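You operate a simulated robot arm through the tools that you are given. There is no shell and no other tool.

Carry out the task below with a simulated robot arm. There is one attempt and no reset: what you move stays moved.

## Task
Dry the short belt's wet green and orange tomatoes and grade them.
Fine: belt light on first and left on; use the yellow cloth and put it back; each goes in the tray that the colour chart names; the others stay.

The check looks at the end state, three seconds after you hand in, the way a careful person would. Anything else that was tipped, shoved, dropped, spilled or broken makes it a failure. Flat cloth is picked up by pressing the open fingertips on it (5 to 10 N) and closing them slowly along it; thin cloth reads only 2 to 8 mm in the jaws.

## Robot
A 6-joint arm with a two-finger gripper, fixed in place. Base frame: the origin is at the foot of the arm, x ahead of it, y to its left, z up; the work surface is at about z = 860. Lengths are in mm, angles in degrees, forces in N, time in s.
Its first joint turns from -166.0 to 166.0 degrees. Payload 2.45 kg.
The tool frame sits at the grasp point between the pads (the TCP): z along the fingers, y along the line on which they close. The tips reach 20 mm beyond it. The gripper opens to 140 mm. The gripper's body begins 168 mm behind the TCP.
Orientation is that of the tool frame in the base frame, as a unit quaternion [x, y, z, w]. With the fingers straight down and closing along the base's y, the tool's x points along the base's -x, its y along +y and its z along -z.

## Interface
- The arm moves only by the tool drive_tool. Its argument "plan" is a list of rows, each a list of 7 numbers: the opening in per cent of the stroke, from 0 (shut) to 100 (fully open), then the shift along the base's x, y, z in mm, then the turn, a rotation vector about the base's x, y, z in degrees. In form: [[jaw, tx, ty, tz, ax, ay, az], ...]. A call has 1 to 20 rows; each row shifts and turns the commanded pose from where the row before left it. Each row takes 0.2 s and may step no farther than 50 mm and 8.6 degrees from the row before; otherwise, or with a gripper value out of range, the whole call is refused. A pose out of reach is approached as far as the arm can. The call stops where the force on the tool passes 90 N (or 10 N more than at its start, if that is more) or the arm is blocked; 0.2 s more then pass. The fingers move at their own pace (about 45 mm/s each) and stop on an object; they squeeze with about 39 N. The grip force told is the motor's: it shows also when the fingers shut on nothing. Time passes only in rows, and 0.2 s behind the last, so rows that do not move let the fingers close. The reply holds the time, the measured pose of the TCP, the force on the tool along the base axes, the opening and the grip force, in the units named above and with some noise, with the torque about the TCP (base axes, N m) and any sound that the robot's microphone picked up.
- Cameras (640 x 400 px; columns grow to the right, rows downward): "scene" is fixed at [405.7, -495.6, 1653.4]; the picture's right is [0.69, -0.72, 0.00], its down [-0.38, -0.36, -0.85] and it looks along [0.62, 0.59, -0.52] (base axes); focal length 250 px, centre (320, 200). "wrist" rides on the gripper at [78, 11, -209] in the tool frame; the picture's right is [-0.14, 0.99, 0.00], its down [-0.92, -0.13, -0.37] and it looks along [-0.36, -0.05, 0.93] (tool axes); focal length 280 px, centre (320, 200). There is no depth. A picture from a camera that has moved, and an enlarged one, comes with that camera's place and axes in the base frame and with its lens. The place of the scene camera against the robot may be out by one fixed shift of up to 18 mm in any direction.
- grab_frame(camera): a new picture of that camera. It takes no simulated time.
- close_up(camera, box): a new picture of the part [left, top, right, bottom] of that camera's present view, enlarged. It takes no simulated time.
- close_job(): hands the job in; it is judged then, once.

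Nothing tells you positions but the pictures and the camera data. Unless the task says otherwise, let go and move clear before handing in.

The tools are called after "Request:" by a JSON object that holds its "op" and its "data". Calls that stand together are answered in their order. drive_tool: Moves the arm, as the interface text tells. Its arguments: {"type":"object","properties":{"plan":{"type":"array","items":{"type":"array","items":{"type":"number"}}}},"required":["plan"]} The other tools are called the same way: grab_frame (camera) takes a picture; close_up (camera, box) takes an enlarged picture of a part of a camera's view; close_job () hands the job in.

At the start:

```text
clock: 0.0
tool_pos: [560.4, -79.2, 1527.3]
ee_rot: [0.0, 1.0, 0.0, 0.0]
wrist_force: [-0.6, 0.2, -0.9]
moment: [0.0, -0.02, -0.01]
gripper_width: 140.0
grasp_force: 0.2
```

scene: 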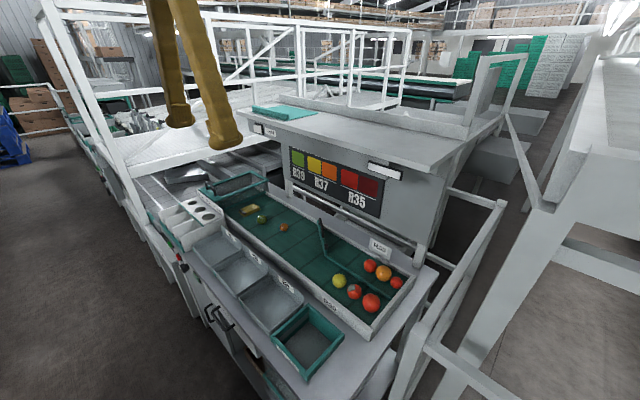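
wrist: 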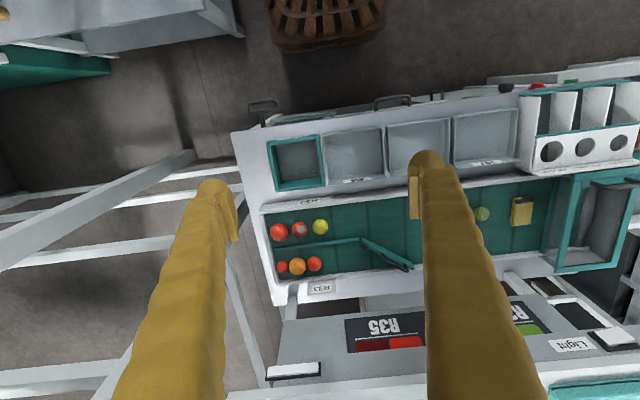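

I see a work cell with a green belt carrying tomatoes, trays with labels, and a colour chart. I'll enlarge several areas before moving anything.

Request:
{"op": "close_up", "data": {"camera": "scene", "box": [140, 170, 300, 270]}}

Request:
{"op": "close_up", "data": {"camera": "scene", "box": [260, 220, 440, 340]}}

Request:
{"op": "close_up", "data": {"camera": "scene", "box": [240, 100, 420, 220]}}

Request:
{"op": "close_up", "data": {"camera": "scene", "box": [170, 220, 350, 340]}}

Request:
{"op": "close_up", "data": {"camera": "wrist", "box": [230, 100, 440, 240]}}

Request:
{"op": "close_up", "data": {"camera": "wrist", "box": [430, 70, 640, 210]}}

Request:
{"op": "close_up", "data": {"camera": "wrist", "box": [430, 170, 640, 310]}}

Request:
{"op": "close_up", "data": {"camera": "wrist", "box": [430, 260, 640, 400]}}

```text
4.00 times, centred on (220, 220) of scene
camera zoom: at [405.7, -495.6, 1653.4], right [0.69, -0.72, 0.0], down [-0.38, -0.36, -0.85], along [0.62, 0.59, -0.52], focal length 1000 px, centre (720, 120)
```

zoom: 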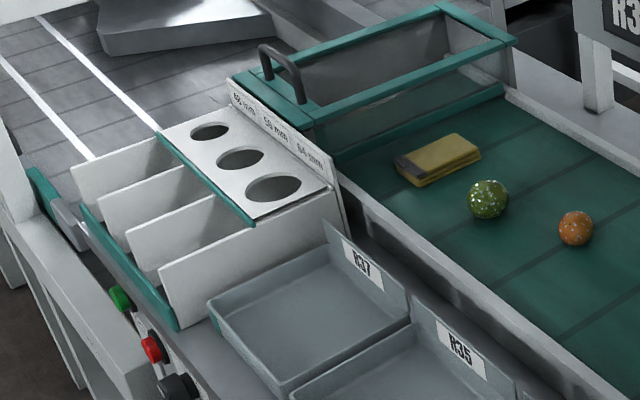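

```text
3.33 times, centred on (350, 280) of scene
camera zoom: at [405.7, -495.6, 1653.4], right [0.69, -0.72, 0.0], down [-0.38, -0.36, -0.85], along [0.62, 0.59, -0.52], focal length 833 px, centre (220, -67)
```

zoom: 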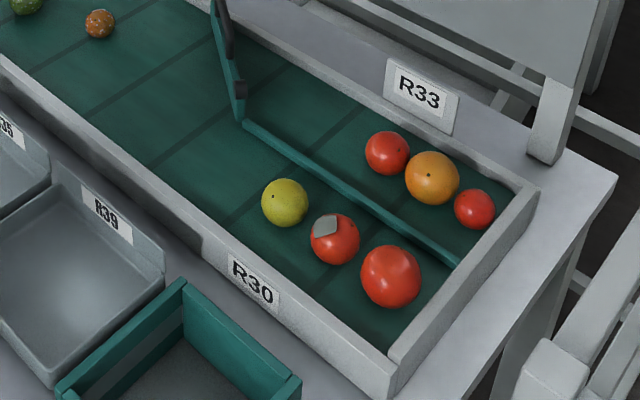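

```text
3.33 times, centred on (330, 160) of scene
camera zoom: at [405.7, -495.6, 1653.4], right [0.69, -0.72, 0.0], down [-0.38, -0.36, -0.85], along [0.62, 0.59, -0.52], focal length 833 px, centre (287, 333)
```

zoom: 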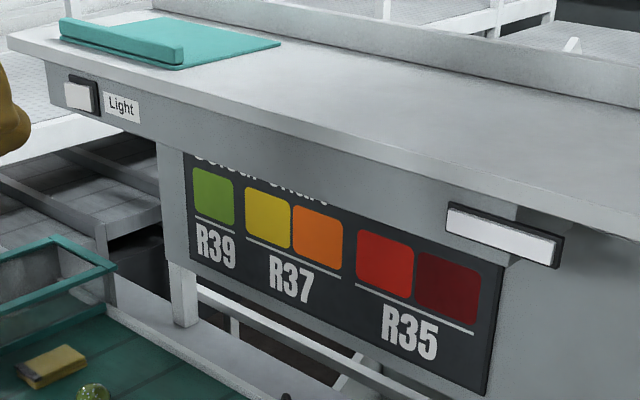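

```text
3.33 times, centred on (260, 280) of scene
camera zoom: at [405.7, -495.6, 1653.4], right [0.69, -0.72, 0.0], down [-0.38, -0.36, -0.85], along [0.62, 0.59, -0.52], focal length 833 px, centre (520, -67)
```

zoom: 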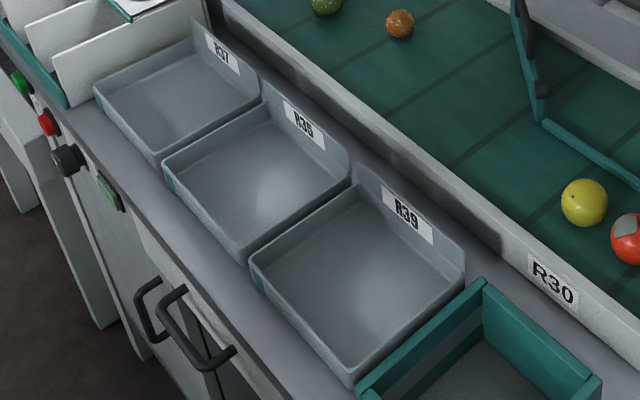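

```text
2.86 times, centred on (335, 170) of wrist
camera zoom: at [483.0, -67.7, 1736.2], right [0.14, 0.99, 0.0], down [0.92, -0.13, 0.37], along [0.36, -0.05, -0.93], focal length 801 px, centre (277, 286)
```

zoom: 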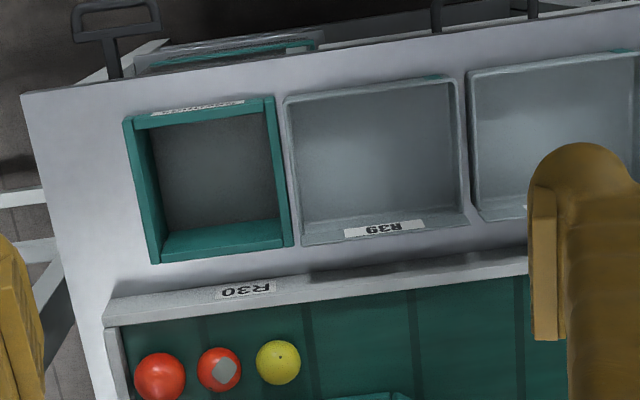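

```text
2.86 times, centred on (535, 140) of wrist
camera zoom: at [483.0, -67.7, 1736.2], right [0.14, 0.99, 0.0], down [0.92, -0.13, 0.37], along [0.36, -0.05, -0.93], focal length 801 px, centre (-294, 371)
```

zoom: 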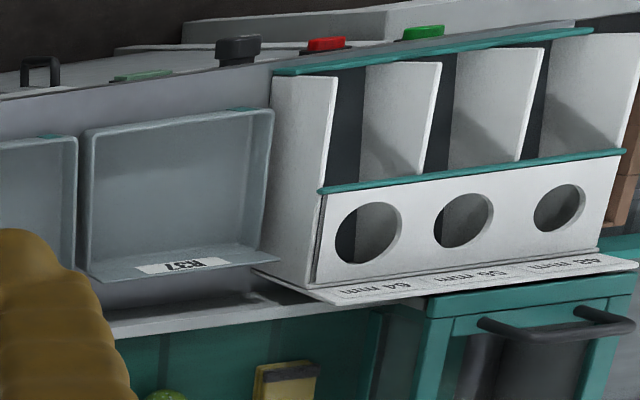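

```text
2.86 times, centred on (535, 240) of wrist
camera zoom: at [483.0, -67.7, 1736.2], right [0.14, 0.99, 0.0], down [0.92, -0.13, 0.37], along [0.36, -0.05, -0.93], focal length 801 px, centre (-294, 86)
```

zoom: 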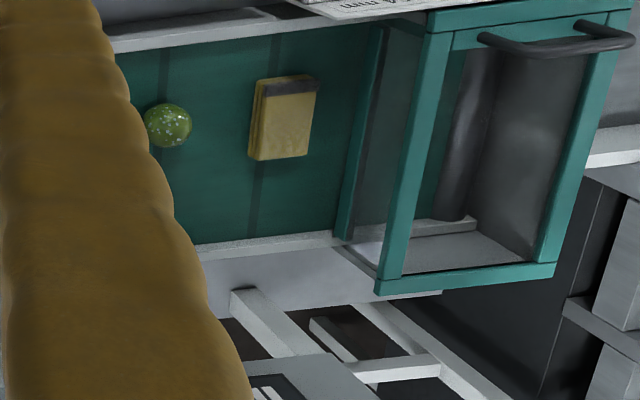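

```text
2.86 times, centred on (535, 330) of wrist
camera zoom: at [483.0, -67.7, 1736.2], right [0.14, 0.99, 0.0], down [0.92, -0.13, 0.37], along [0.36, -0.05, -0.93], focal length 801 px, centre (-294, -171)
```

zoom: 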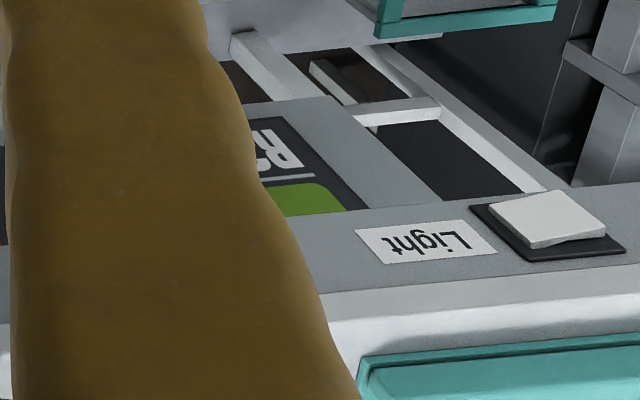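

I've located the light switch on the front edge of the shelf at roughly (973, 403, 1360), the belt with the wet green and orange tomatoes and the yellow cloth, and the trays R37, R35 and R39. Next I move the arm sideways, high up, to get a second wrist view for triangulating.

Request:
{"op": "drive_tool", "data": {"plan": [[100, 0, 40, 0, 0, 0, 0], [100, 0, 40, 0, 0, 0, 0], [100, 0, 40, 0, 0, 0, 0], [100, 0, 40, 0, 0, 0, 0], [100, 0, 40, 0, 0, 0, 0], [100, 0, 40, 0, 0, 0, 0], [100, 0, 40, 0, 0, 0, 0], [100, 0, 40, 0, 0, 0, 0]]}}

Request:
{"op": "grab_frame", "data": {"camera": "wrist"}}

Request:
{"op": "grab_frame", "data": {"camera": "scene"}}

```text
clock: 1.8
tool_pos: [558.2, 242.8, 1529.2]
ee_rot: [0.0, 1.0, 0.0, 0.0]
wrist_force: [-0.1, 0.6, -0.5]
moment: [0.0, -0.04, 0.03]
gripper_width: 140.0
grasp_force: 0.0
```

```text
taken
camera wrist: at [481.2, 253.8, 1738.4], right [0.14, 0.99, 0.0], down [0.92, -0.13, 0.37], along [0.37, -0.05, -0.93], focal length 280 px, centre (320, 200)
```

wrist: 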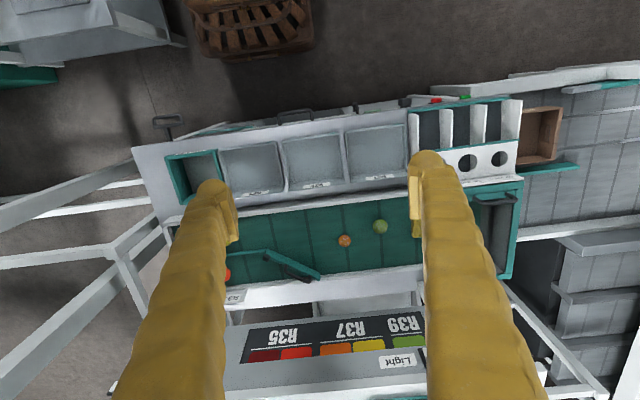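

```text
taken
```

scene: 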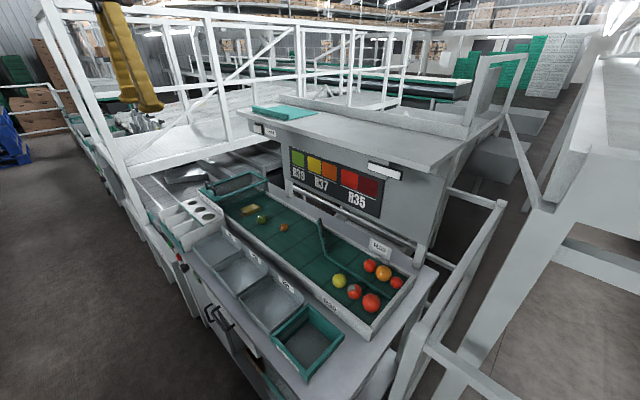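

The second view works; the green tomato comes out near (917, 389, 925). I'll zoom in on this view for exact pixel positions.

Request:
{"op": "close_up", "data": {"camera": "wrist", "box": [220, 190, 430, 320]}}

Request:
{"op": "close_up", "data": {"camera": "wrist", "box": [140, 100, 430, 280]}}

Request:
{"op": "close_up", "data": {"camera": "wrist", "box": [400, 60, 640, 210]}}

Request:
{"op": "close_up", "data": {"camera": "wrist", "box": [220, 280, 440, 400]}}

Request:
{"op": "close_up", "data": {"camera": "scene", "box": [240, 110, 320, 160]}}

Request:
{"op": "close_up", "data": {"camera": "scene", "box": [230, 190, 310, 240]}}

```text
3.05 times, centred on (325, 255) of wrist
camera zoom: at [481.2, 253.8, 1738.4], right [0.14, 0.99, 0.0], down [0.92, -0.13, 0.37], along [0.37, -0.05, -0.93], focal length 854 px, centre (305, 32)
```

zoom: 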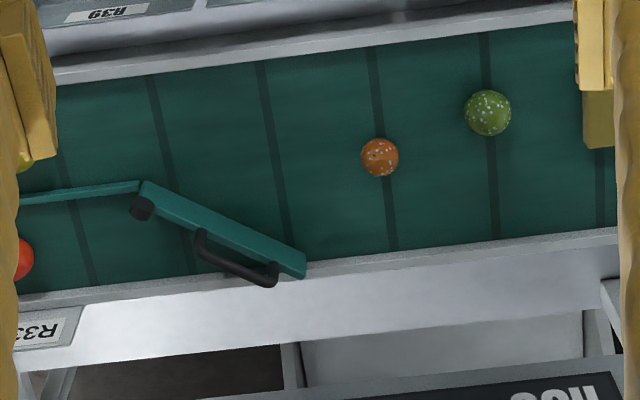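

```text
2.21 times, centred on (285, 190) of wrist
camera zoom: at [481.2, 253.8, 1738.4], right [0.14, 0.99, 0.0], down [0.92, -0.13, 0.37], along [0.37, -0.05, -0.93], focal length 619 px, centre (397, 222)
```

zoom: 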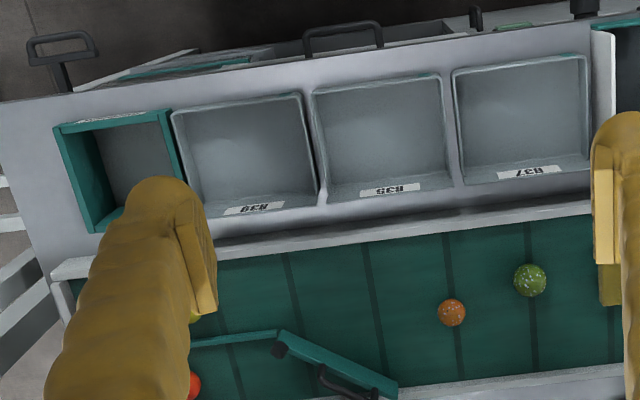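

```text
2.67 times, centred on (520, 135) of wrist
camera zoom: at [481.2, 253.8, 1738.4], right [0.14, 0.99, 0.0], down [0.92, -0.13, 0.37], along [0.37, -0.05, -0.93], focal length 748 px, centre (-213, 373)
```

zoom: 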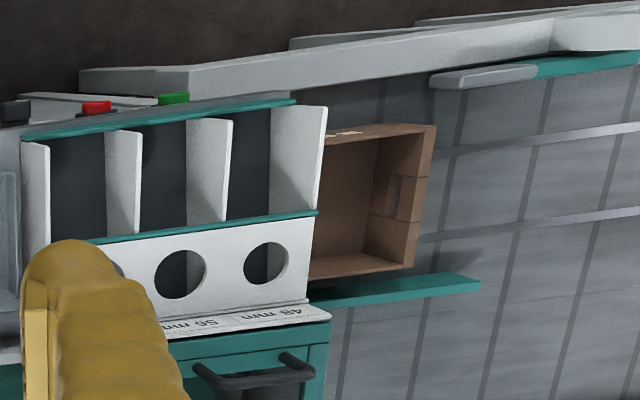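

```text
2.91 times, centred on (330, 340) of wrist
camera zoom: at [481.2, 253.8, 1738.4], right [0.14, 0.99, 0.0], down [0.92, -0.13, 0.37], along [0.37, -0.05, -0.93], focal length 816 px, centre (291, -207)
```

zoom: 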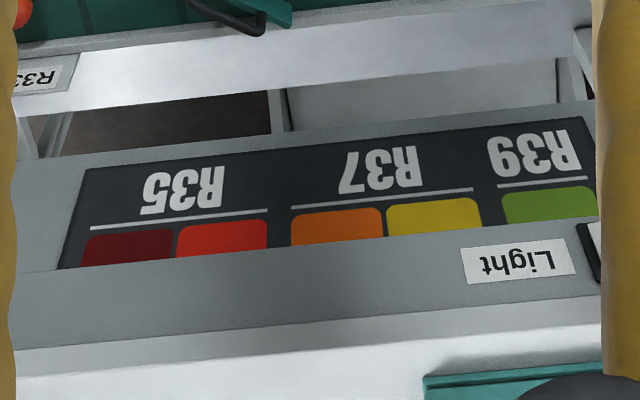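

```text
8.00 times, centred on (280, 135) of scene
camera zoom: at [405.7, -495.6, 1653.4], right [0.69, -0.72, 0.0], down [-0.38, -0.36, -0.85], along [0.62, 0.59, -0.52], focal length 2000 px, centre (640, 720)
```

zoom: 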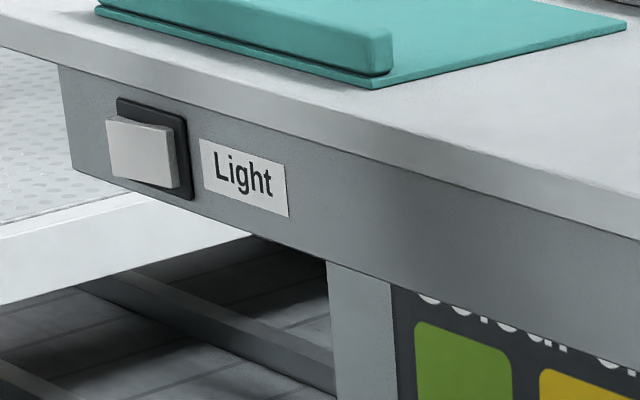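

```text
8.00 times, centred on (270, 215) of scene
camera zoom: at [405.7, -495.6, 1653.4], right [0.69, -0.72, 0.0], down [-0.38, -0.36, -0.85], along [0.62, 0.59, -0.52], focal length 2000 px, centre (720, 80)
```

zoom: 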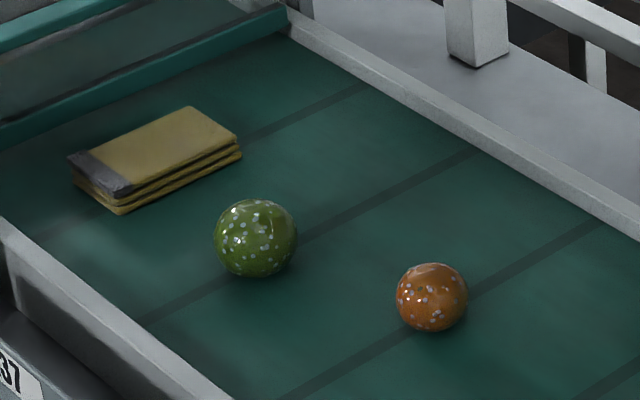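

The light switch rocker comes out at about (975, 411, 1350), and the two wet tomatoes at about (917, 389, 925) and (957, 270, 920). I now tilt the tool forward and approach the switch to see which way the rocker leans.

Request:
{"op": "drive_tool", "data": {"plan": [[100, 28, 20, -18, 0, -7.5, 0], [100, 28, 20, -18, 0, -7.5, 0], [100, 28, 20, -18, 0, -7.5, 0], [100, 28, 20, -18, 0, -7.5, 0], [100, 28, 20, -18, 0, -7.5, 0], [100, 28, 20, -18, 0, -7.5, 0], [100, 28, 20, -18, 0, -7.5, 0], [100, 28, 20, -18, 0, -7.5, 0]]}}

Request:
{"op": "grab_frame", "data": {"camera": "wrist"}}

Request:
{"op": "grab_frame", "data": {"camera": "scene"}}

```text
clock: 3.6
tool_pos: [784.8, 404.5, 1385.6]
ee_rot: [-0.001, 0.866, 0.002, 0.501]
wrist_force: [-0.1, -0.1, 0.7]
moment: [0.04, 0.04, 0.05]
gripper_width: 140.0
grasp_force: 0.1
```

```text
taken
camera wrist: at [565.8, 414.5, 1421.2], right [0.07, 0.99, 0.12], down [0.14, -0.13, 0.98], along [0.99, -0.05, -0.15], focal length 280 px, centre (320, 200)
```

wrist: 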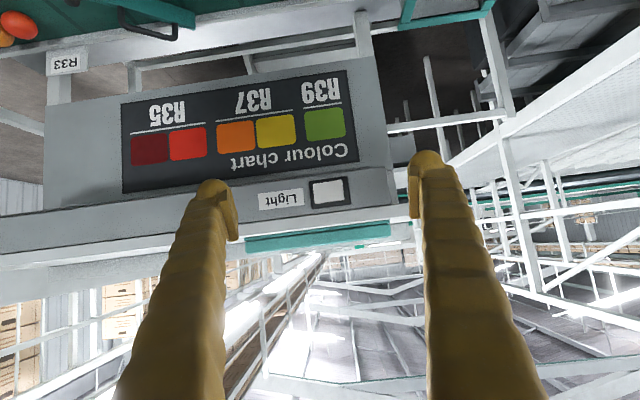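

```text
taken
```

scene: 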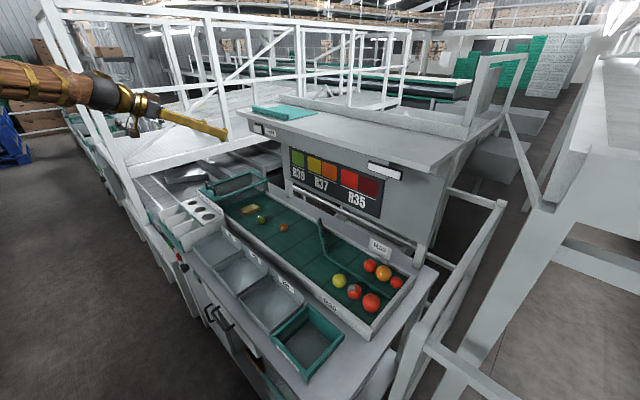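

Request:
{"op": "close_up", "data": {"camera": "wrist", "box": [240, 160, 400, 260]}}

Request:
{"op": "close_up", "data": {"camera": "scene", "box": [245, 115, 285, 140]}}

```text
4.00 times, centred on (320, 210) of wrist
camera zoom: at [565.8, 414.5, 1421.2], right [0.07, 0.99, 0.12], down [0.14, -0.13, 0.98], along [0.99, -0.05, -0.15], focal length 1122 px, centre (320, 160)
```

zoom: 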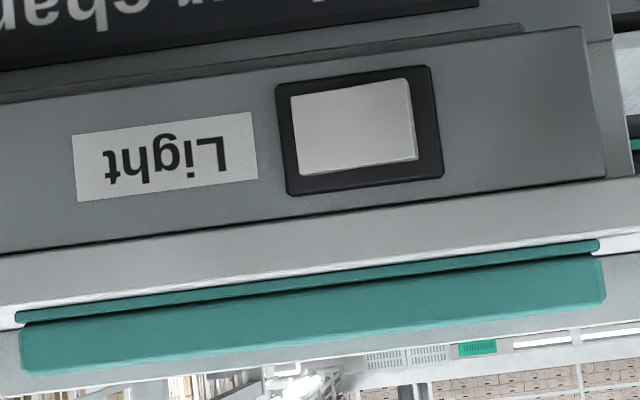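

```text
16.00 times, centred on (265, 128) of scene
camera zoom: at [405.7, -495.6, 1653.4], right [0.69, -0.72, 0.0], down [-0.38, -0.36, -0.85], along [0.62, 0.59, -0.52], focal length 3999 px, centre (1200, 1360)
```

zoom: 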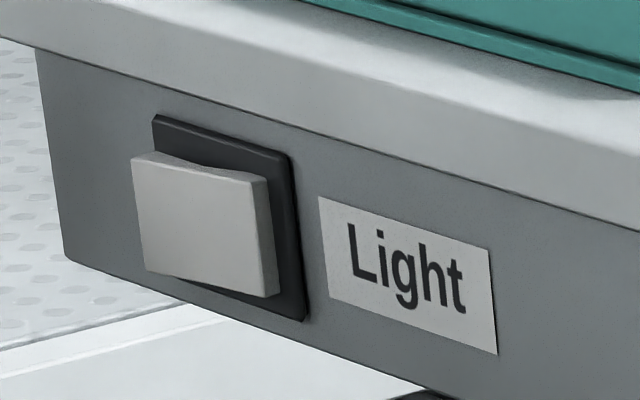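

The rocker seems to tilt about a vertical axis. I'll enlarge it further to see which half stands out, and look at the lamp's present state.

Request:
{"op": "close_up", "data": {"camera": "wrist", "box": [300, 170, 360, 212]}}

Request:
{"op": "close_up", "data": {"camera": "scene", "box": [355, 150, 415, 190]}}

```text
9.52 times, centred on (330, 191) of wrist
camera zoom: at [565.8, 414.5, 1421.2], right [0.07, 0.99, 0.12], down [0.14, -0.13, 0.98], along [0.99, -0.05, -0.15], focal length 2670 px, centre (225, 286)
```

zoom: 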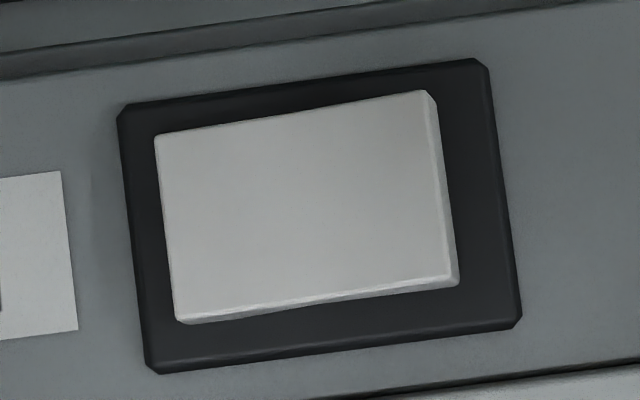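

```text
10.00 times, centred on (385, 170) of scene
camera zoom: at [405.7, -495.6, 1653.4], right [0.69, -0.72, 0.0], down [-0.38, -0.36, -0.85], along [0.62, 0.59, -0.52], focal length 2499 px, centre (-330, 500)
```

zoom: 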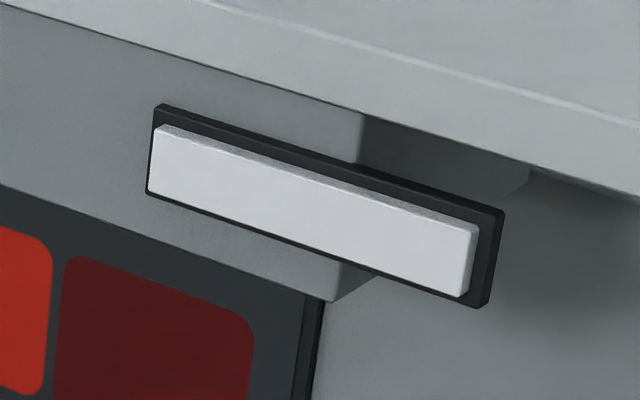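

The rocker's +y half (about y 422, z 1349) stands out, so that is the half to press. I'll shut the fingers and line up in front of it with some clearance.

Request:
{"op": "drive_tool", "data": {"plan": [[0, 15, 2, -5.3, 0, 0, 0], [0, 15, 2, -5.3, 0, 0, 0], [0, 15, 2, -5.3, 0, 0, 0], [0, 15, 2, -5.3, 0, 0, 0], [0, 15, 2, -5.3, 0, 0, 0], [0, 15, 2, -5.3, 0, 0, 0], [0, 15, 3, -5.3, 0, 0, 0], [0, 15, 2, -5.3, 0, 0, 0], [0, 0, 0, 0, 0, 0, 0], [0, 0, 0, 0, 0, 0, 0]]}}

Request:
{"op": "close_up", "data": {"camera": "scene", "box": [220, 100, 300, 150]}}

Request:
{"op": "grab_frame", "data": {"camera": "wrist"}}

```text
clock: 5.8
tool_pos: [904.8, 418.9, 1342.0]
ee_rot: [0.0, 0.866, -0.001, 0.501]
wrist_force: [0.0, 0.0, 0.4]
moment: [-0.01, 0.04, 0.01]
gripper_width: 0.1
grasp_force: 29.8
```

```text
8.00 times, centred on (260, 125) of scene
camera zoom: at [405.7, -495.6, 1653.4], right [0.69, -0.72, 0.0], down [-0.38, -0.36, -0.85], along [0.62, 0.59, -0.52], focal length 2000 px, centre (800, 800)
```

zoom: 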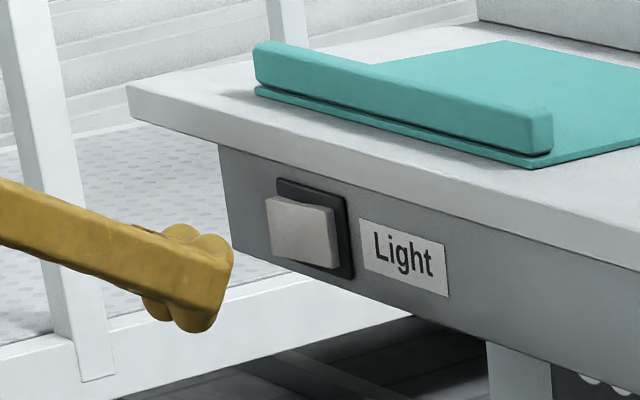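

```text
taken
camera wrist: at [684.9, 429.7, 1378.7], right [0.07, 0.99, 0.12], down [0.14, -0.13, 0.98], along [0.99, -0.05, -0.15], focal length 280 px, centre (320, 200)
```

wrist: 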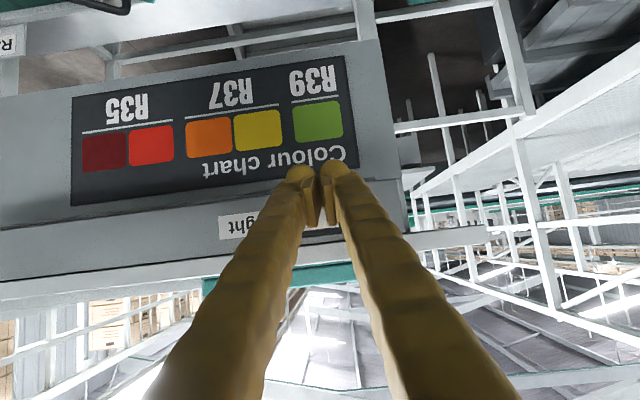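

The closed fingertips are lined up about 35–40 mm in front of the rocker's outstanding half. I'll advance carefully and watch the force.

Request:
{"op": "drive_tool", "data": {"plan": [[0, 10, 0, 0, 0, 0, 0], [0, 10, 0, 0, 0, 0, 0], [0, 8, 0, 0, 0, 0, 0], [0, 0, 0, 0, 0, 0, 0]]}}

Request:
{"op": "close_up", "data": {"camera": "scene", "box": [220, 100, 300, 150]}}

```text
clock: 6.8
tool_pos: [930.8, 417.9, 1340.1]
ee_rot: [0.001, 0.866, 0.0, 0.5]
wrist_force: [0.1, -1.2, 0.1]
moment: [-0.01, -0.02, 0.01]
gripper_width: 0.0
grasp_force: 29.2
```

```text
8.00 times, centred on (260, 125) of scene
camera zoom: at [405.7, -495.6, 1653.4], right [0.69, -0.72, 0.0], down [-0.38, -0.36, -0.85], along [0.62, 0.59, -0.52], focal length 2000 px, centre (800, 800)
```

zoom: 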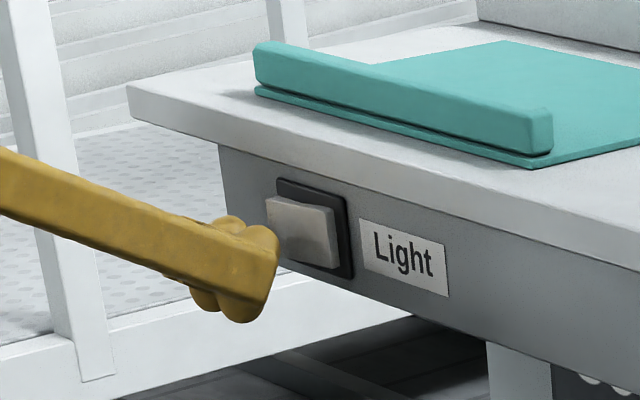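

The tips are close to the rocker now. I raise 5 mm and advance in small steps.

Request:
{"op": "drive_tool", "data": {"plan": [[0, 0, 3, 5, 0, 0, 0], [0, 4, 0, 0, 0, 0, 0], [0, 3, 0, 0, 0, 0, 0], [0, 2, 0, 0, 0, 0, 0], [0, 0, 0, 0, 0, 0, 0]]}}

Request:
{"op": "close_up", "data": {"camera": "scene", "box": [220, 100, 300, 150]}}

```text
clock: 8.0
tool_pos: [941.8, 423.0, 1344.5]
ee_rot: [0.0, 0.866, 0.0, 0.5]
wrist_force: [0.4, -0.3, -0.9]
moment: [-0.06, 0.0, 0.02]
gripper_width: 0.2
grasp_force: 29.1
```

```text
8.00 times, centred on (260, 125) of scene
camera zoom: at [405.7, -495.6, 1653.4], right [0.69, -0.72, 0.0], down [-0.38, -0.36, -0.85], along [0.62, 0.59, -0.52], focal length 2000 px, centre (800, 800)
```

zoom: 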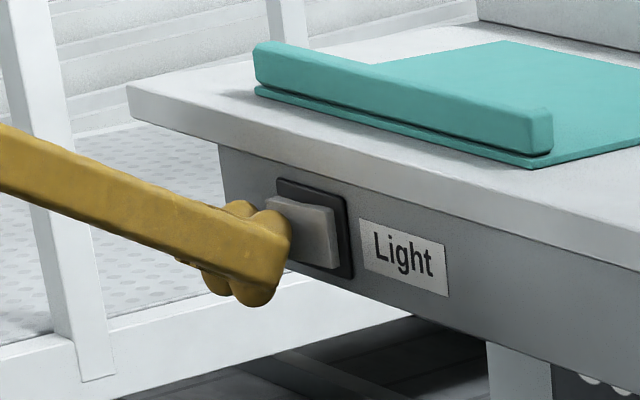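

No contact yet; I keep advancing in small steps.

Request:
{"op": "drive_tool", "data": {"plan": [[0, 2, 0, 0, 0, 0, 0], [0, 2, 0, 0, 0, 0, 0], [0, 2, 0, 0, 0, 0, 0], [0, 0, 0, 0, 0, 0, 0]]}}

Request:
{"op": "close_up", "data": {"camera": "scene", "box": [220, 100, 300, 150]}}

```text
clock: 9.0
tool_pos: [946.8, 421.2, 1346.0]
ee_rot: [0.0, 0.866, 0.0, 0.499]
wrist_force: [-0.7, 0.4, -1.4]
moment: [-0.02, -0.02, -0.02]
gripper_width: 0.2
grasp_force: 29.0
```

```text
8.00 times, centred on (260, 125) of scene
camera zoom: at [405.7, -495.6, 1653.4], right [0.69, -0.72, 0.0], down [-0.38, -0.36, -0.85], along [0.62, 0.59, -0.52], focal length 2000 px, centre (800, 800)
```

zoom: 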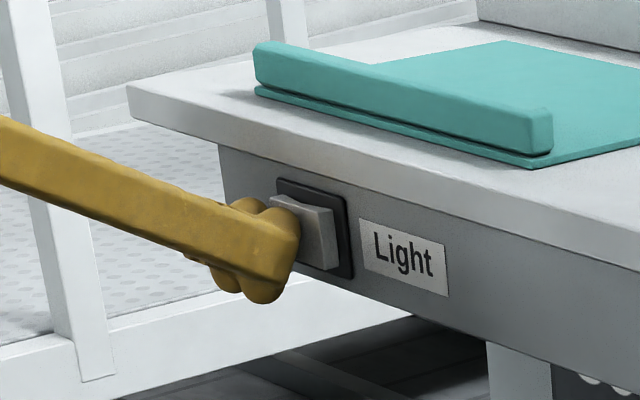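

The rocker edge has just begun to give; I continue pressing.

Request:
{"op": "drive_tool", "data": {"plan": [[0, 2, 0, 0, 0, 0, 0], [0, 2, 0, 0, 0, 0, 0], [0, 2, 0, 0, 0, 0, 0], [0, 0, 0, 0, 0, 0, 0]]}}

Request:
{"op": "grab_frame", "data": {"camera": "scene"}}

Request:
{"op": "close_up", "data": {"camera": "scene", "box": [220, 100, 300, 150]}}

```text
clock: 9.8
tool_pos: [947.3, 423.7, 1345.6]
ee_rot: [0.0, 0.866, 0.001, 0.499]
wrist_force: [-31.5, -4.4, 3.2]
moment: [0.04, -0.21, -0.46]
gripper_width: 0.3
grasp_force: 29.9
stopped in row 3: the force on the tool passed its limit at 102 N (the readings are from after the stop); the commanded pose is now the measured one
```

```text
taken
```

scene: 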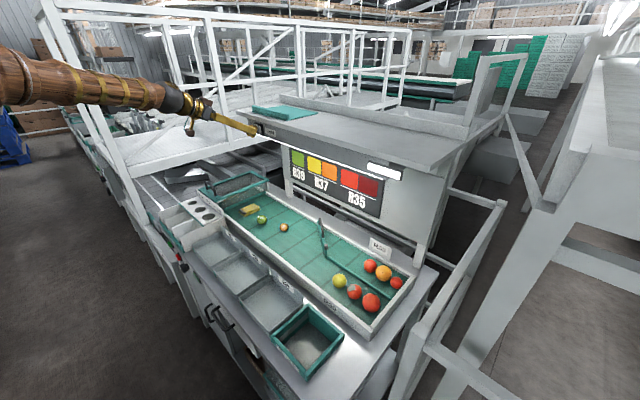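

```text
8.00 times, centred on (260, 125) of scene
camera zoom: at [405.7, -495.6, 1653.4], right [0.69, -0.72, 0.0], down [-0.38, -0.36, -0.85], along [0.62, 0.59, -0.52], focal length 2000 px, centre (800, 800)
```

zoom: 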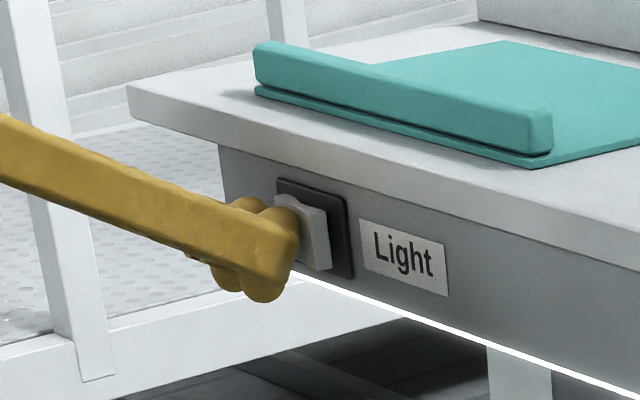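

The belt light has come on. I back off straight and check that it stays on, then look at the tomatoes' colours.

Request:
{"op": "drive_tool", "data": {"plan": [[0, -10, 0, 0, 0, 0, 0], [0, -20, 0, 0, 0, 0, 0], [0, -30, 0, 0, 0, 0, 0], [0, -40, 0, 0, 0, 0, 0], [100, -40, 0, 10, 0, 0, 0], [100, -20, 0, 0, 0, 0, 0]]}}

Request:
{"op": "grab_frame", "data": {"camera": "scene"}}

Request:
{"op": "close_up", "data": {"camera": "scene", "box": [230, 190, 310, 240]}}

Request:
{"op": "close_up", "data": {"camera": "scene", "box": [310, 240, 420, 320]}}

Request:
{"op": "close_up", "data": {"camera": "scene", "box": [240, 115, 400, 215]}}

```text
clock: 11.2
tool_pos: [788.1, 423.2, 1356.3]
ee_rot: [-0.001, 0.867, 0.001, 0.499]
wrist_force: [0.5, 0.5, 0.4]
moment: [-0.02, -0.02, -0.03]
gripper_width: 52.0
grasp_force: 0.1
```

```text
taken
```

scene: 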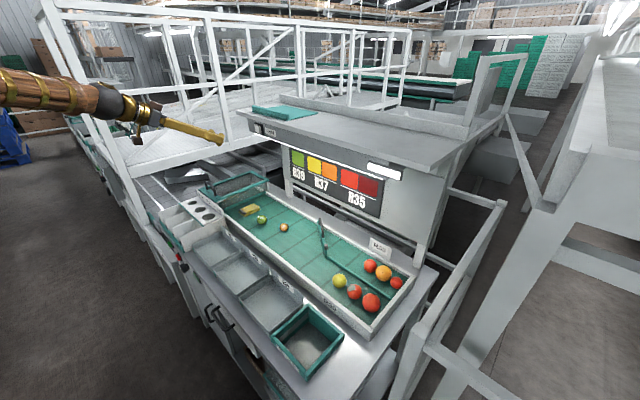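

```text
8.00 times, centred on (270, 215) of scene
camera zoom: at [405.7, -495.6, 1653.4], right [0.69, -0.72, 0.0], down [-0.38, -0.36, -0.85], along [0.62, 0.59, -0.52], focal length 2000 px, centre (720, 80)
```

zoom: 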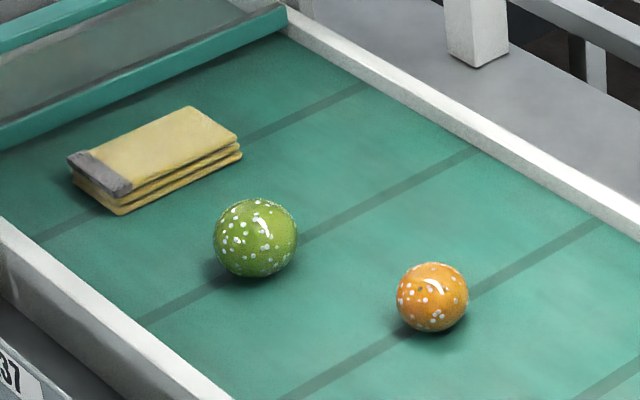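

```text
5.00 times, centred on (365, 280) of scene
camera zoom: at [405.7, -495.6, 1653.4], right [0.69, -0.72, 0.0], down [-0.38, -0.36, -0.85], along [0.62, 0.59, -0.52], focal length 1250 px, centre (95, -200)
```

zoom: 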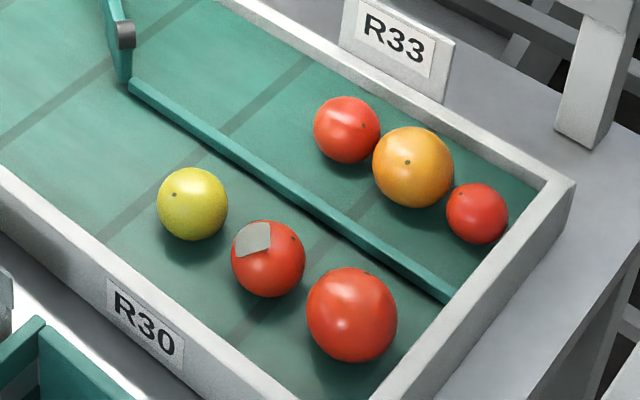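

```text
4.00 times, centred on (320, 165) of scene
camera zoom: at [405.7, -495.6, 1653.4], right [0.69, -0.72, 0.0], down [-0.38, -0.36, -0.85], along [0.62, 0.59, -0.52], focal length 1000 px, centre (320, 340)
```

zoom: 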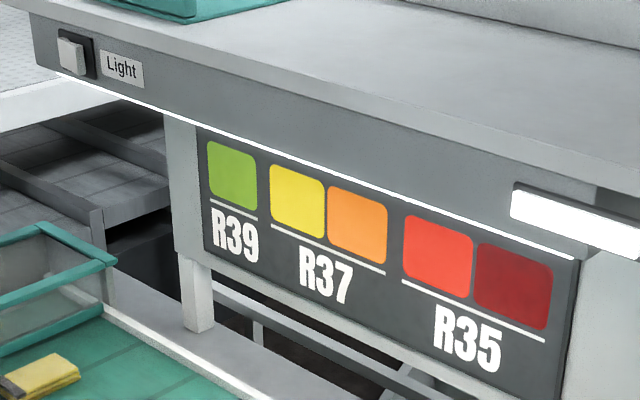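

The light stays on. The green tomato matches R39 and the orange one R37. I turn the tool back to pointing down and hover above the cloth area for a close look.

Request:
{"op": "drive_tool", "data": {"plan": [[100, -5, 8, -10, 0, 7.5, 0], [100, -5, 8, -10, 0, 7.5, 0], [100, 0, 8, -15, 0, 7.5, 0], [100, 0, 8, -20, 0, 7.5, 0], [100, 0, 8, -20, 0, 7.5, 0], [100, 0, 8, -20, 0, 7.5, 0], [100, 0, 8, -20, 0, 7.5, 0], [100, 0, 8, -20, 0, 7.5, 0], [100, 0, 0, -20, 0, 0, 0]]}}

Request:
{"op": "grab_frame", "data": {"camera": "wrist"}}

Request:
{"op": "grab_frame", "data": {"camera": "scene"}}

```text
clock: 13.2
tool_pos: [778.6, 483.7, 1200.6]
ee_rot: [0.0, 1.0, 0.001, -0.001]
wrist_force: [0.0, 1.0, 0.1]
moment: [0.0, 0.02, 0.05]
gripper_width: 140.1
grasp_force: 0.1
```

```text
taken
camera wrist: at [702.4, 494.0, 1410.0], right [0.14, 0.99, 0.0], down [0.92, -0.13, 0.37], along [0.36, -0.05, -0.93], focal length 280 px, centre (320, 200)
```

wrist: 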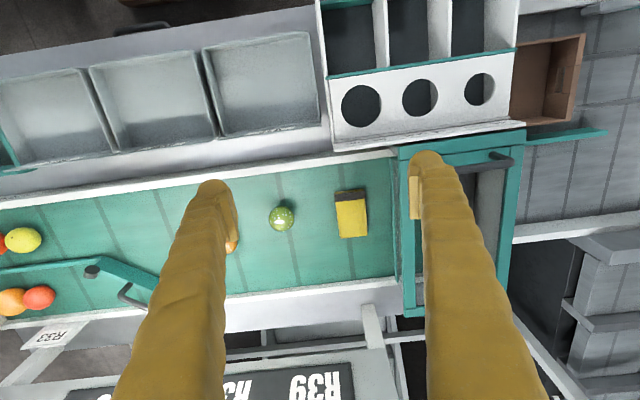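

```text
taken
```

scene: 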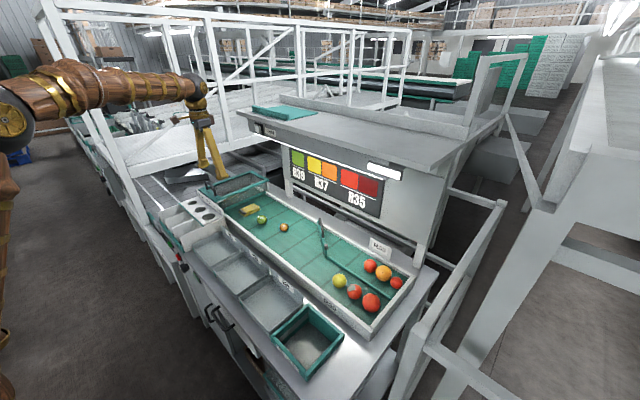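

The view is clear. I zoom in on the cloth, the green tomato and the hood next to them.

Request:
{"op": "close_up", "data": {"camera": "wrist", "box": [240, 140, 440, 265]}}

Request:
{"op": "close_up", "data": {"camera": "wrist", "box": [310, 175, 390, 225]}}

Request:
{"op": "close_up", "data": {"camera": "wrist", "box": [0, 20, 340, 200]}}

Request:
{"op": "close_up", "data": {"camera": "scene", "box": [190, 150, 290, 230]}}

```text
3.20 times, centred on (340, 202) of wrist
camera zoom: at [702.4, 494.0, 1410.0], right [0.14, 0.99, 0.0], down [0.92, -0.13, 0.37], along [0.36, -0.05, -0.93], focal length 897 px, centre (256, 192)
```

zoom: 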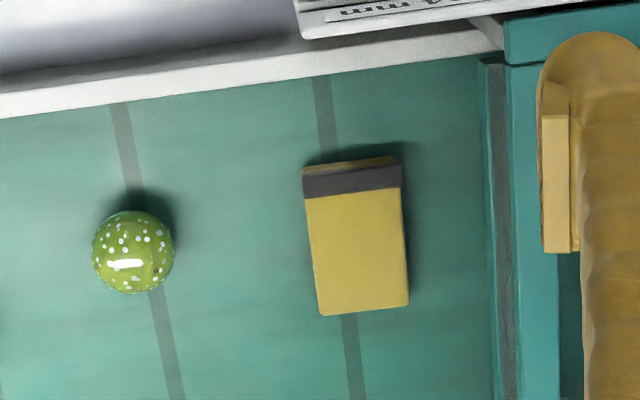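

```text
8.00 times, centred on (350, 200) of wrist
camera zoom: at [702.4, 494.0, 1410.0], right [0.14, 0.99, 0.0], down [0.92, -0.13, 0.37], along [0.36, -0.05, -0.93], focal length 2243 px, centre (80, 200)
```

zoom: 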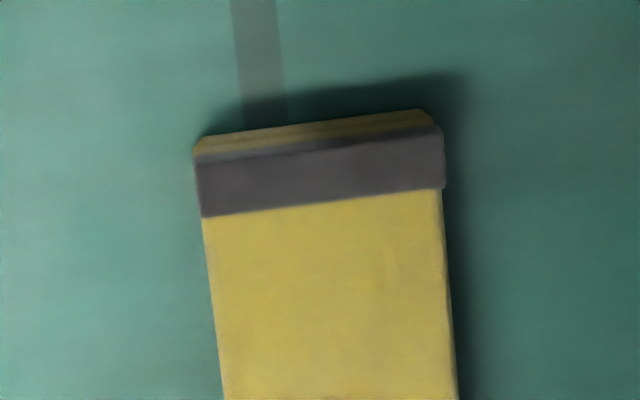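

```text
1.88 times, centred on (170, 110) of wrist
camera zoom: at [702.4, 494.0, 1410.0], right [0.14, 0.99, 0.0], down [0.92, -0.13, 0.37], along [0.36, -0.05, -0.93], focal length 528 px, centre (602, 369)
```

zoom: 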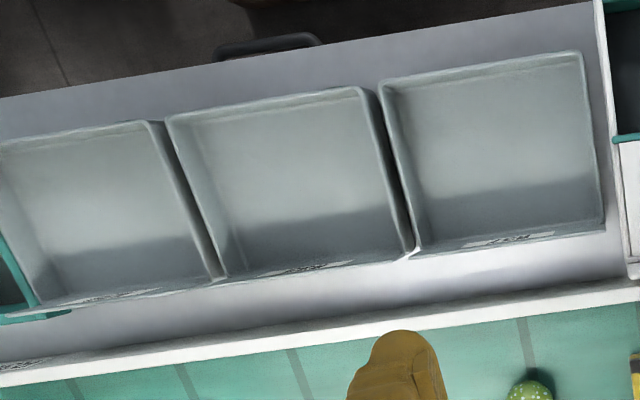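

```text
5.00 times, centred on (240, 190) of scene
camera zoom: at [405.7, -495.6, 1653.4], right [0.69, -0.72, 0.0], down [-0.38, -0.36, -0.85], along [0.62, 0.59, -0.52], focal length 1250 px, centre (720, 250)
```

zoom: 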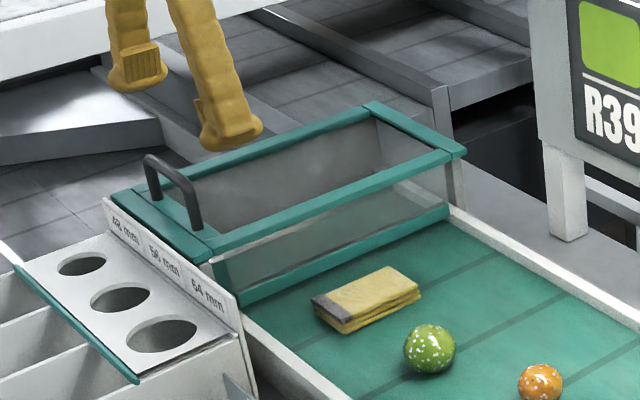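

The cloth is a folded pad, about x 885–983, y 496–552, top near z 917, and the hood begins at y≈600. It lies beyond vertical reach, so I tilt the tool outward 30° while approaching above it.

Request:
{"op": "drive_tool", "data": {"plan": [[100, 30, 10, -20, 0, -7.5, 0], [100, 30, 10, -20, 0, -7.5, 0], [100, 30, 10, -20, 0, -7.5, 0], [100, 30, 10, -20, 0, -7.5, 0], [100, 0, 0, 0, 0, 0, 0]]}}

Request:
{"op": "grab_frame", "data": {"camera": "wrist"}}

Request:
{"op": "grab_frame", "data": {"camera": "scene"}}

```text
clock: 14.4
tool_pos: [901.3, 527.3, 1120.3]
ee_rot: [-0.001, 0.966, 0.001, 0.258]
wrist_force: [-0.5, -0.3, 0.4]
moment: [0.0, -0.02, 0.01]
gripper_width: 140.3
grasp_force: 0.0
```

```text
taken
camera wrist: at [730.7, 538.4, 1262.4], right [0.12, 0.99, 0.07], down [0.61, -0.13, 0.78], along [0.78, -0.05, -0.62], focal length 280 px, centre (320, 200)
```

wrist: 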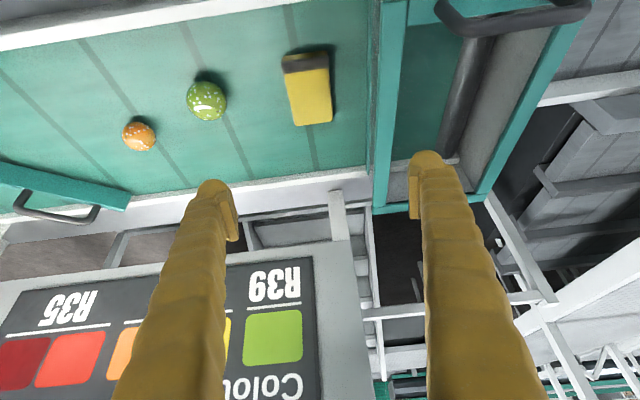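

```text
taken
```

scene: 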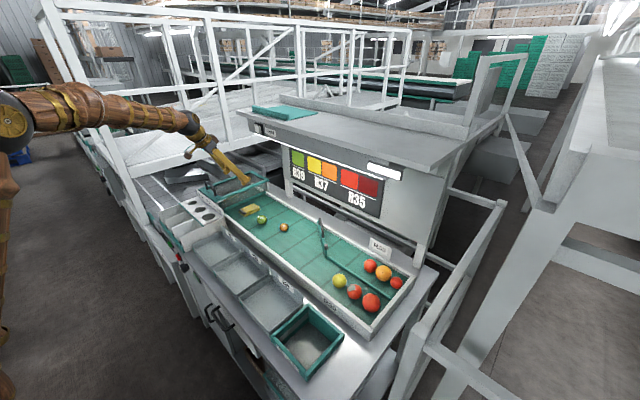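

Reach is fine with the 30° tilt. I lower toward the cloth with the jaws narrowed to about 87 mm so the +y finger stays clear of the hood.

Request:
{"op": "drive_tool", "data": {"plan": [[62, 8, -1, -30, 0, 0, 0], [62, 8, -1, -30, 0, 0, 0], [62, 8, -1, -30, 0, 0, 0], [62, 8, 0, -30, 0, 0, 0], [62, 0, 0, 0, 0, 0, 0]]}}

Request:
{"op": "grab_frame", "data": {"camera": "wrist"}}

Request:
{"op": "close_up", "data": {"camera": "scene", "box": [190, 140, 310, 240]}}

```text
clock: 15.6
tool_pos: [932.2, 524.8, 1001.6]
ee_rot: [0.0, 0.966, 0.001, 0.258]
wrist_force: [-0.7, -0.2, 0.3]
moment: [0.03, -0.03, 0.04]
gripper_width: 86.7
grasp_force: 0.0
```

```text
taken
camera wrist: at [761.9, 536.1, 1143.5], right [0.12, 0.99, 0.07], down [0.61, -0.13, 0.78], along [0.78, -0.05, -0.62], focal length 280 px, centre (320, 200)
```

wrist: 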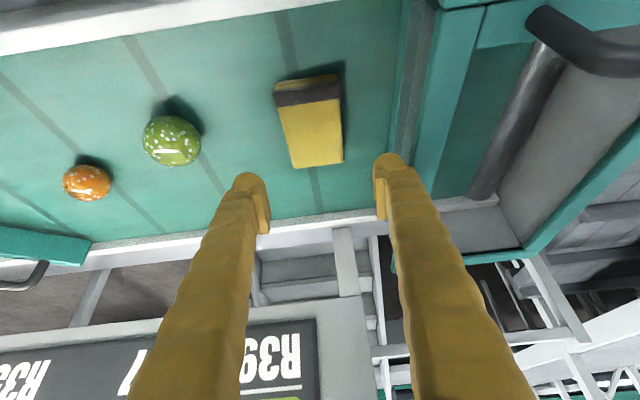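

```text
4.00 times, centred on (250, 190) of scene
camera zoom: at [405.7, -495.6, 1653.4], right [0.69, -0.72, 0.0], down [-0.38, -0.36, -0.85], along [0.62, 0.59, -0.52], focal length 1000 px, centre (600, 240)
```

zoom: 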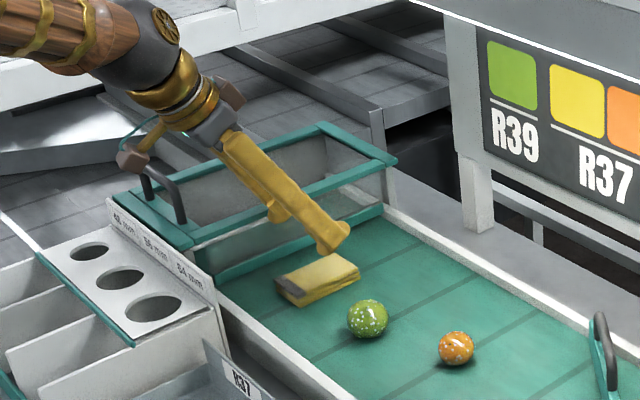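

The fingers straddle the cloth evenly. I descend beside it in small steps, watching for contact with the belt.

Request:
{"op": "drive_tool", "data": {"plan": [[62, 1, -1, -20, 0, 0, 0], [62, 1, 0, -20, 0, 0, 0], [62, 0, 0, -20, 0, 0, 0], [62, 0, 0, -4, 0, 0, 0], [62, 0, 0, -3, 0, 0, 0], [62, 0, 0, 0, 0, 0, 0]]}}

Request:
{"op": "grab_frame", "data": {"camera": "wrist"}}

Request:
{"op": "close_up", "data": {"camera": "scene", "box": [220, 180, 300, 240]}}

```text
clock: 17.0
tool_pos: [933.3, 523.2, 932.2]
ee_rot: [0.0, 0.966, 0.001, 0.258]
wrist_force: [-0.5, 0.1, 0.5]
moment: [0.01, -0.01, -0.03]
gripper_width: 86.9
grasp_force: 0.1
```

```text
taken
camera wrist: at [762.9, 533.7, 1075.3], right [0.12, 0.99, 0.07], down [0.61, -0.13, 0.78], along [0.78, -0.05, -0.62], focal length 280 px, centre (320, 200)
```

wrist: 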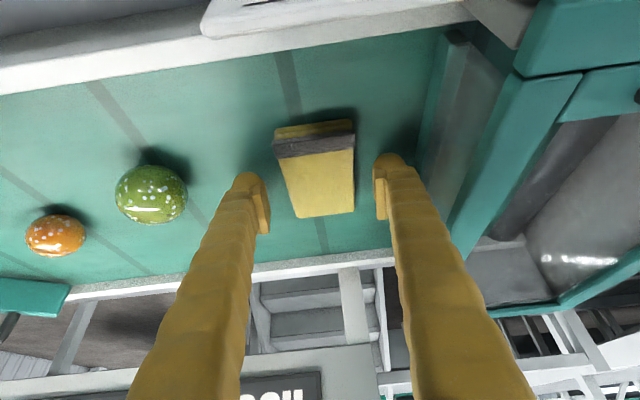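

```text
6.67 times, centred on (260, 210) of scene
camera zoom: at [405.7, -495.6, 1653.4], right [0.69, -0.72, 0.0], down [-0.38, -0.36, -0.85], along [0.62, 0.59, -0.52], focal length 1666 px, centre (720, 133)
```

zoom: 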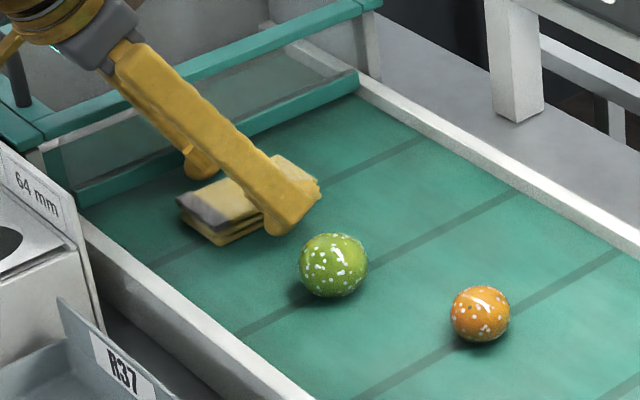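

The fingers are beside the pad, a few millimetres above the belt. I lower a little more and then close slowly to a limited width to feel the cloth.

Request:
{"op": "drive_tool", "data": {"plan": [[62, 0, 0, -2, 0, 0, 0], [62, 0, 0, -2, 0, 0, 0], [62, 0, 0, 0, 0, 0, 0]]}}

Request:
{"op": "drive_tool", "data": {"plan": [[50, 0, 0, 0, 0, 0, 0], [45, 0, 0, 0, 0, 0, 0], [41, 0, 0, 0, 0, 0, 0], [39, 0, 0, 0, 0, 0, 0], [38, 0, 0, 0, 0, 0, 0], [38, 0, 0, 0, 0, 0, 0]]}}

Request:
{"op": "grab_frame", "data": {"camera": "wrist"}}

Request:
{"op": "close_up", "data": {"camera": "scene", "box": [220, 180, 300, 240]}}

```text
clock: 17.8
tool_pos: [934.5, 523.4, 929.5]
ee_rot: [0.0, 0.966, 0.001, 0.258]
wrist_force: [-0.1, 0.2, 0.5]
moment: [-0.04, 0.02, 0.01]
gripper_width: 86.9
grasp_force: 0.1
```

```text
clock: 19.2
tool_pos: [934.2, 522.5, 928.3]
ee_rot: [0.0, 0.966, 0.001, 0.257]
wrist_force: [-0.4, -0.5, 1.0]
moment: [0.02, 0.0, -0.03]
gripper_width: 56.3
grasp_force: 38.8
```

```text
taken
camera wrist: at [762.7, 533.7, 1071.5], right [0.12, 0.99, 0.07], down [0.61, -0.13, 0.78], along [0.78, -0.05, -0.62], focal length 280 px, centre (320, 200)
```

wrist: 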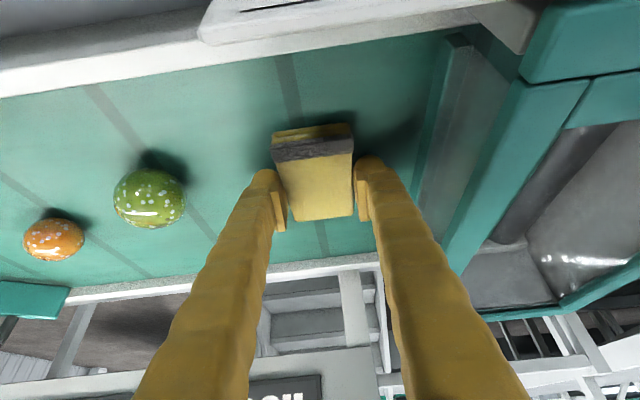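

```text
6.67 times, centred on (260, 210) of scene
camera zoom: at [405.7, -495.6, 1653.4], right [0.69, -0.72, 0.0], down [-0.38, -0.36, -0.85], along [0.62, 0.59, -0.52], focal length 1666 px, centre (720, 133)
```

zoom: 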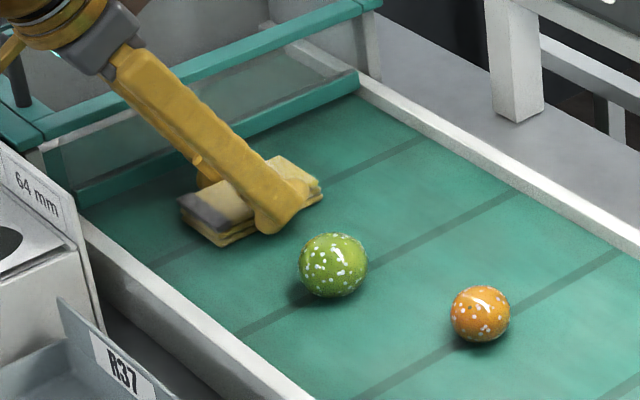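

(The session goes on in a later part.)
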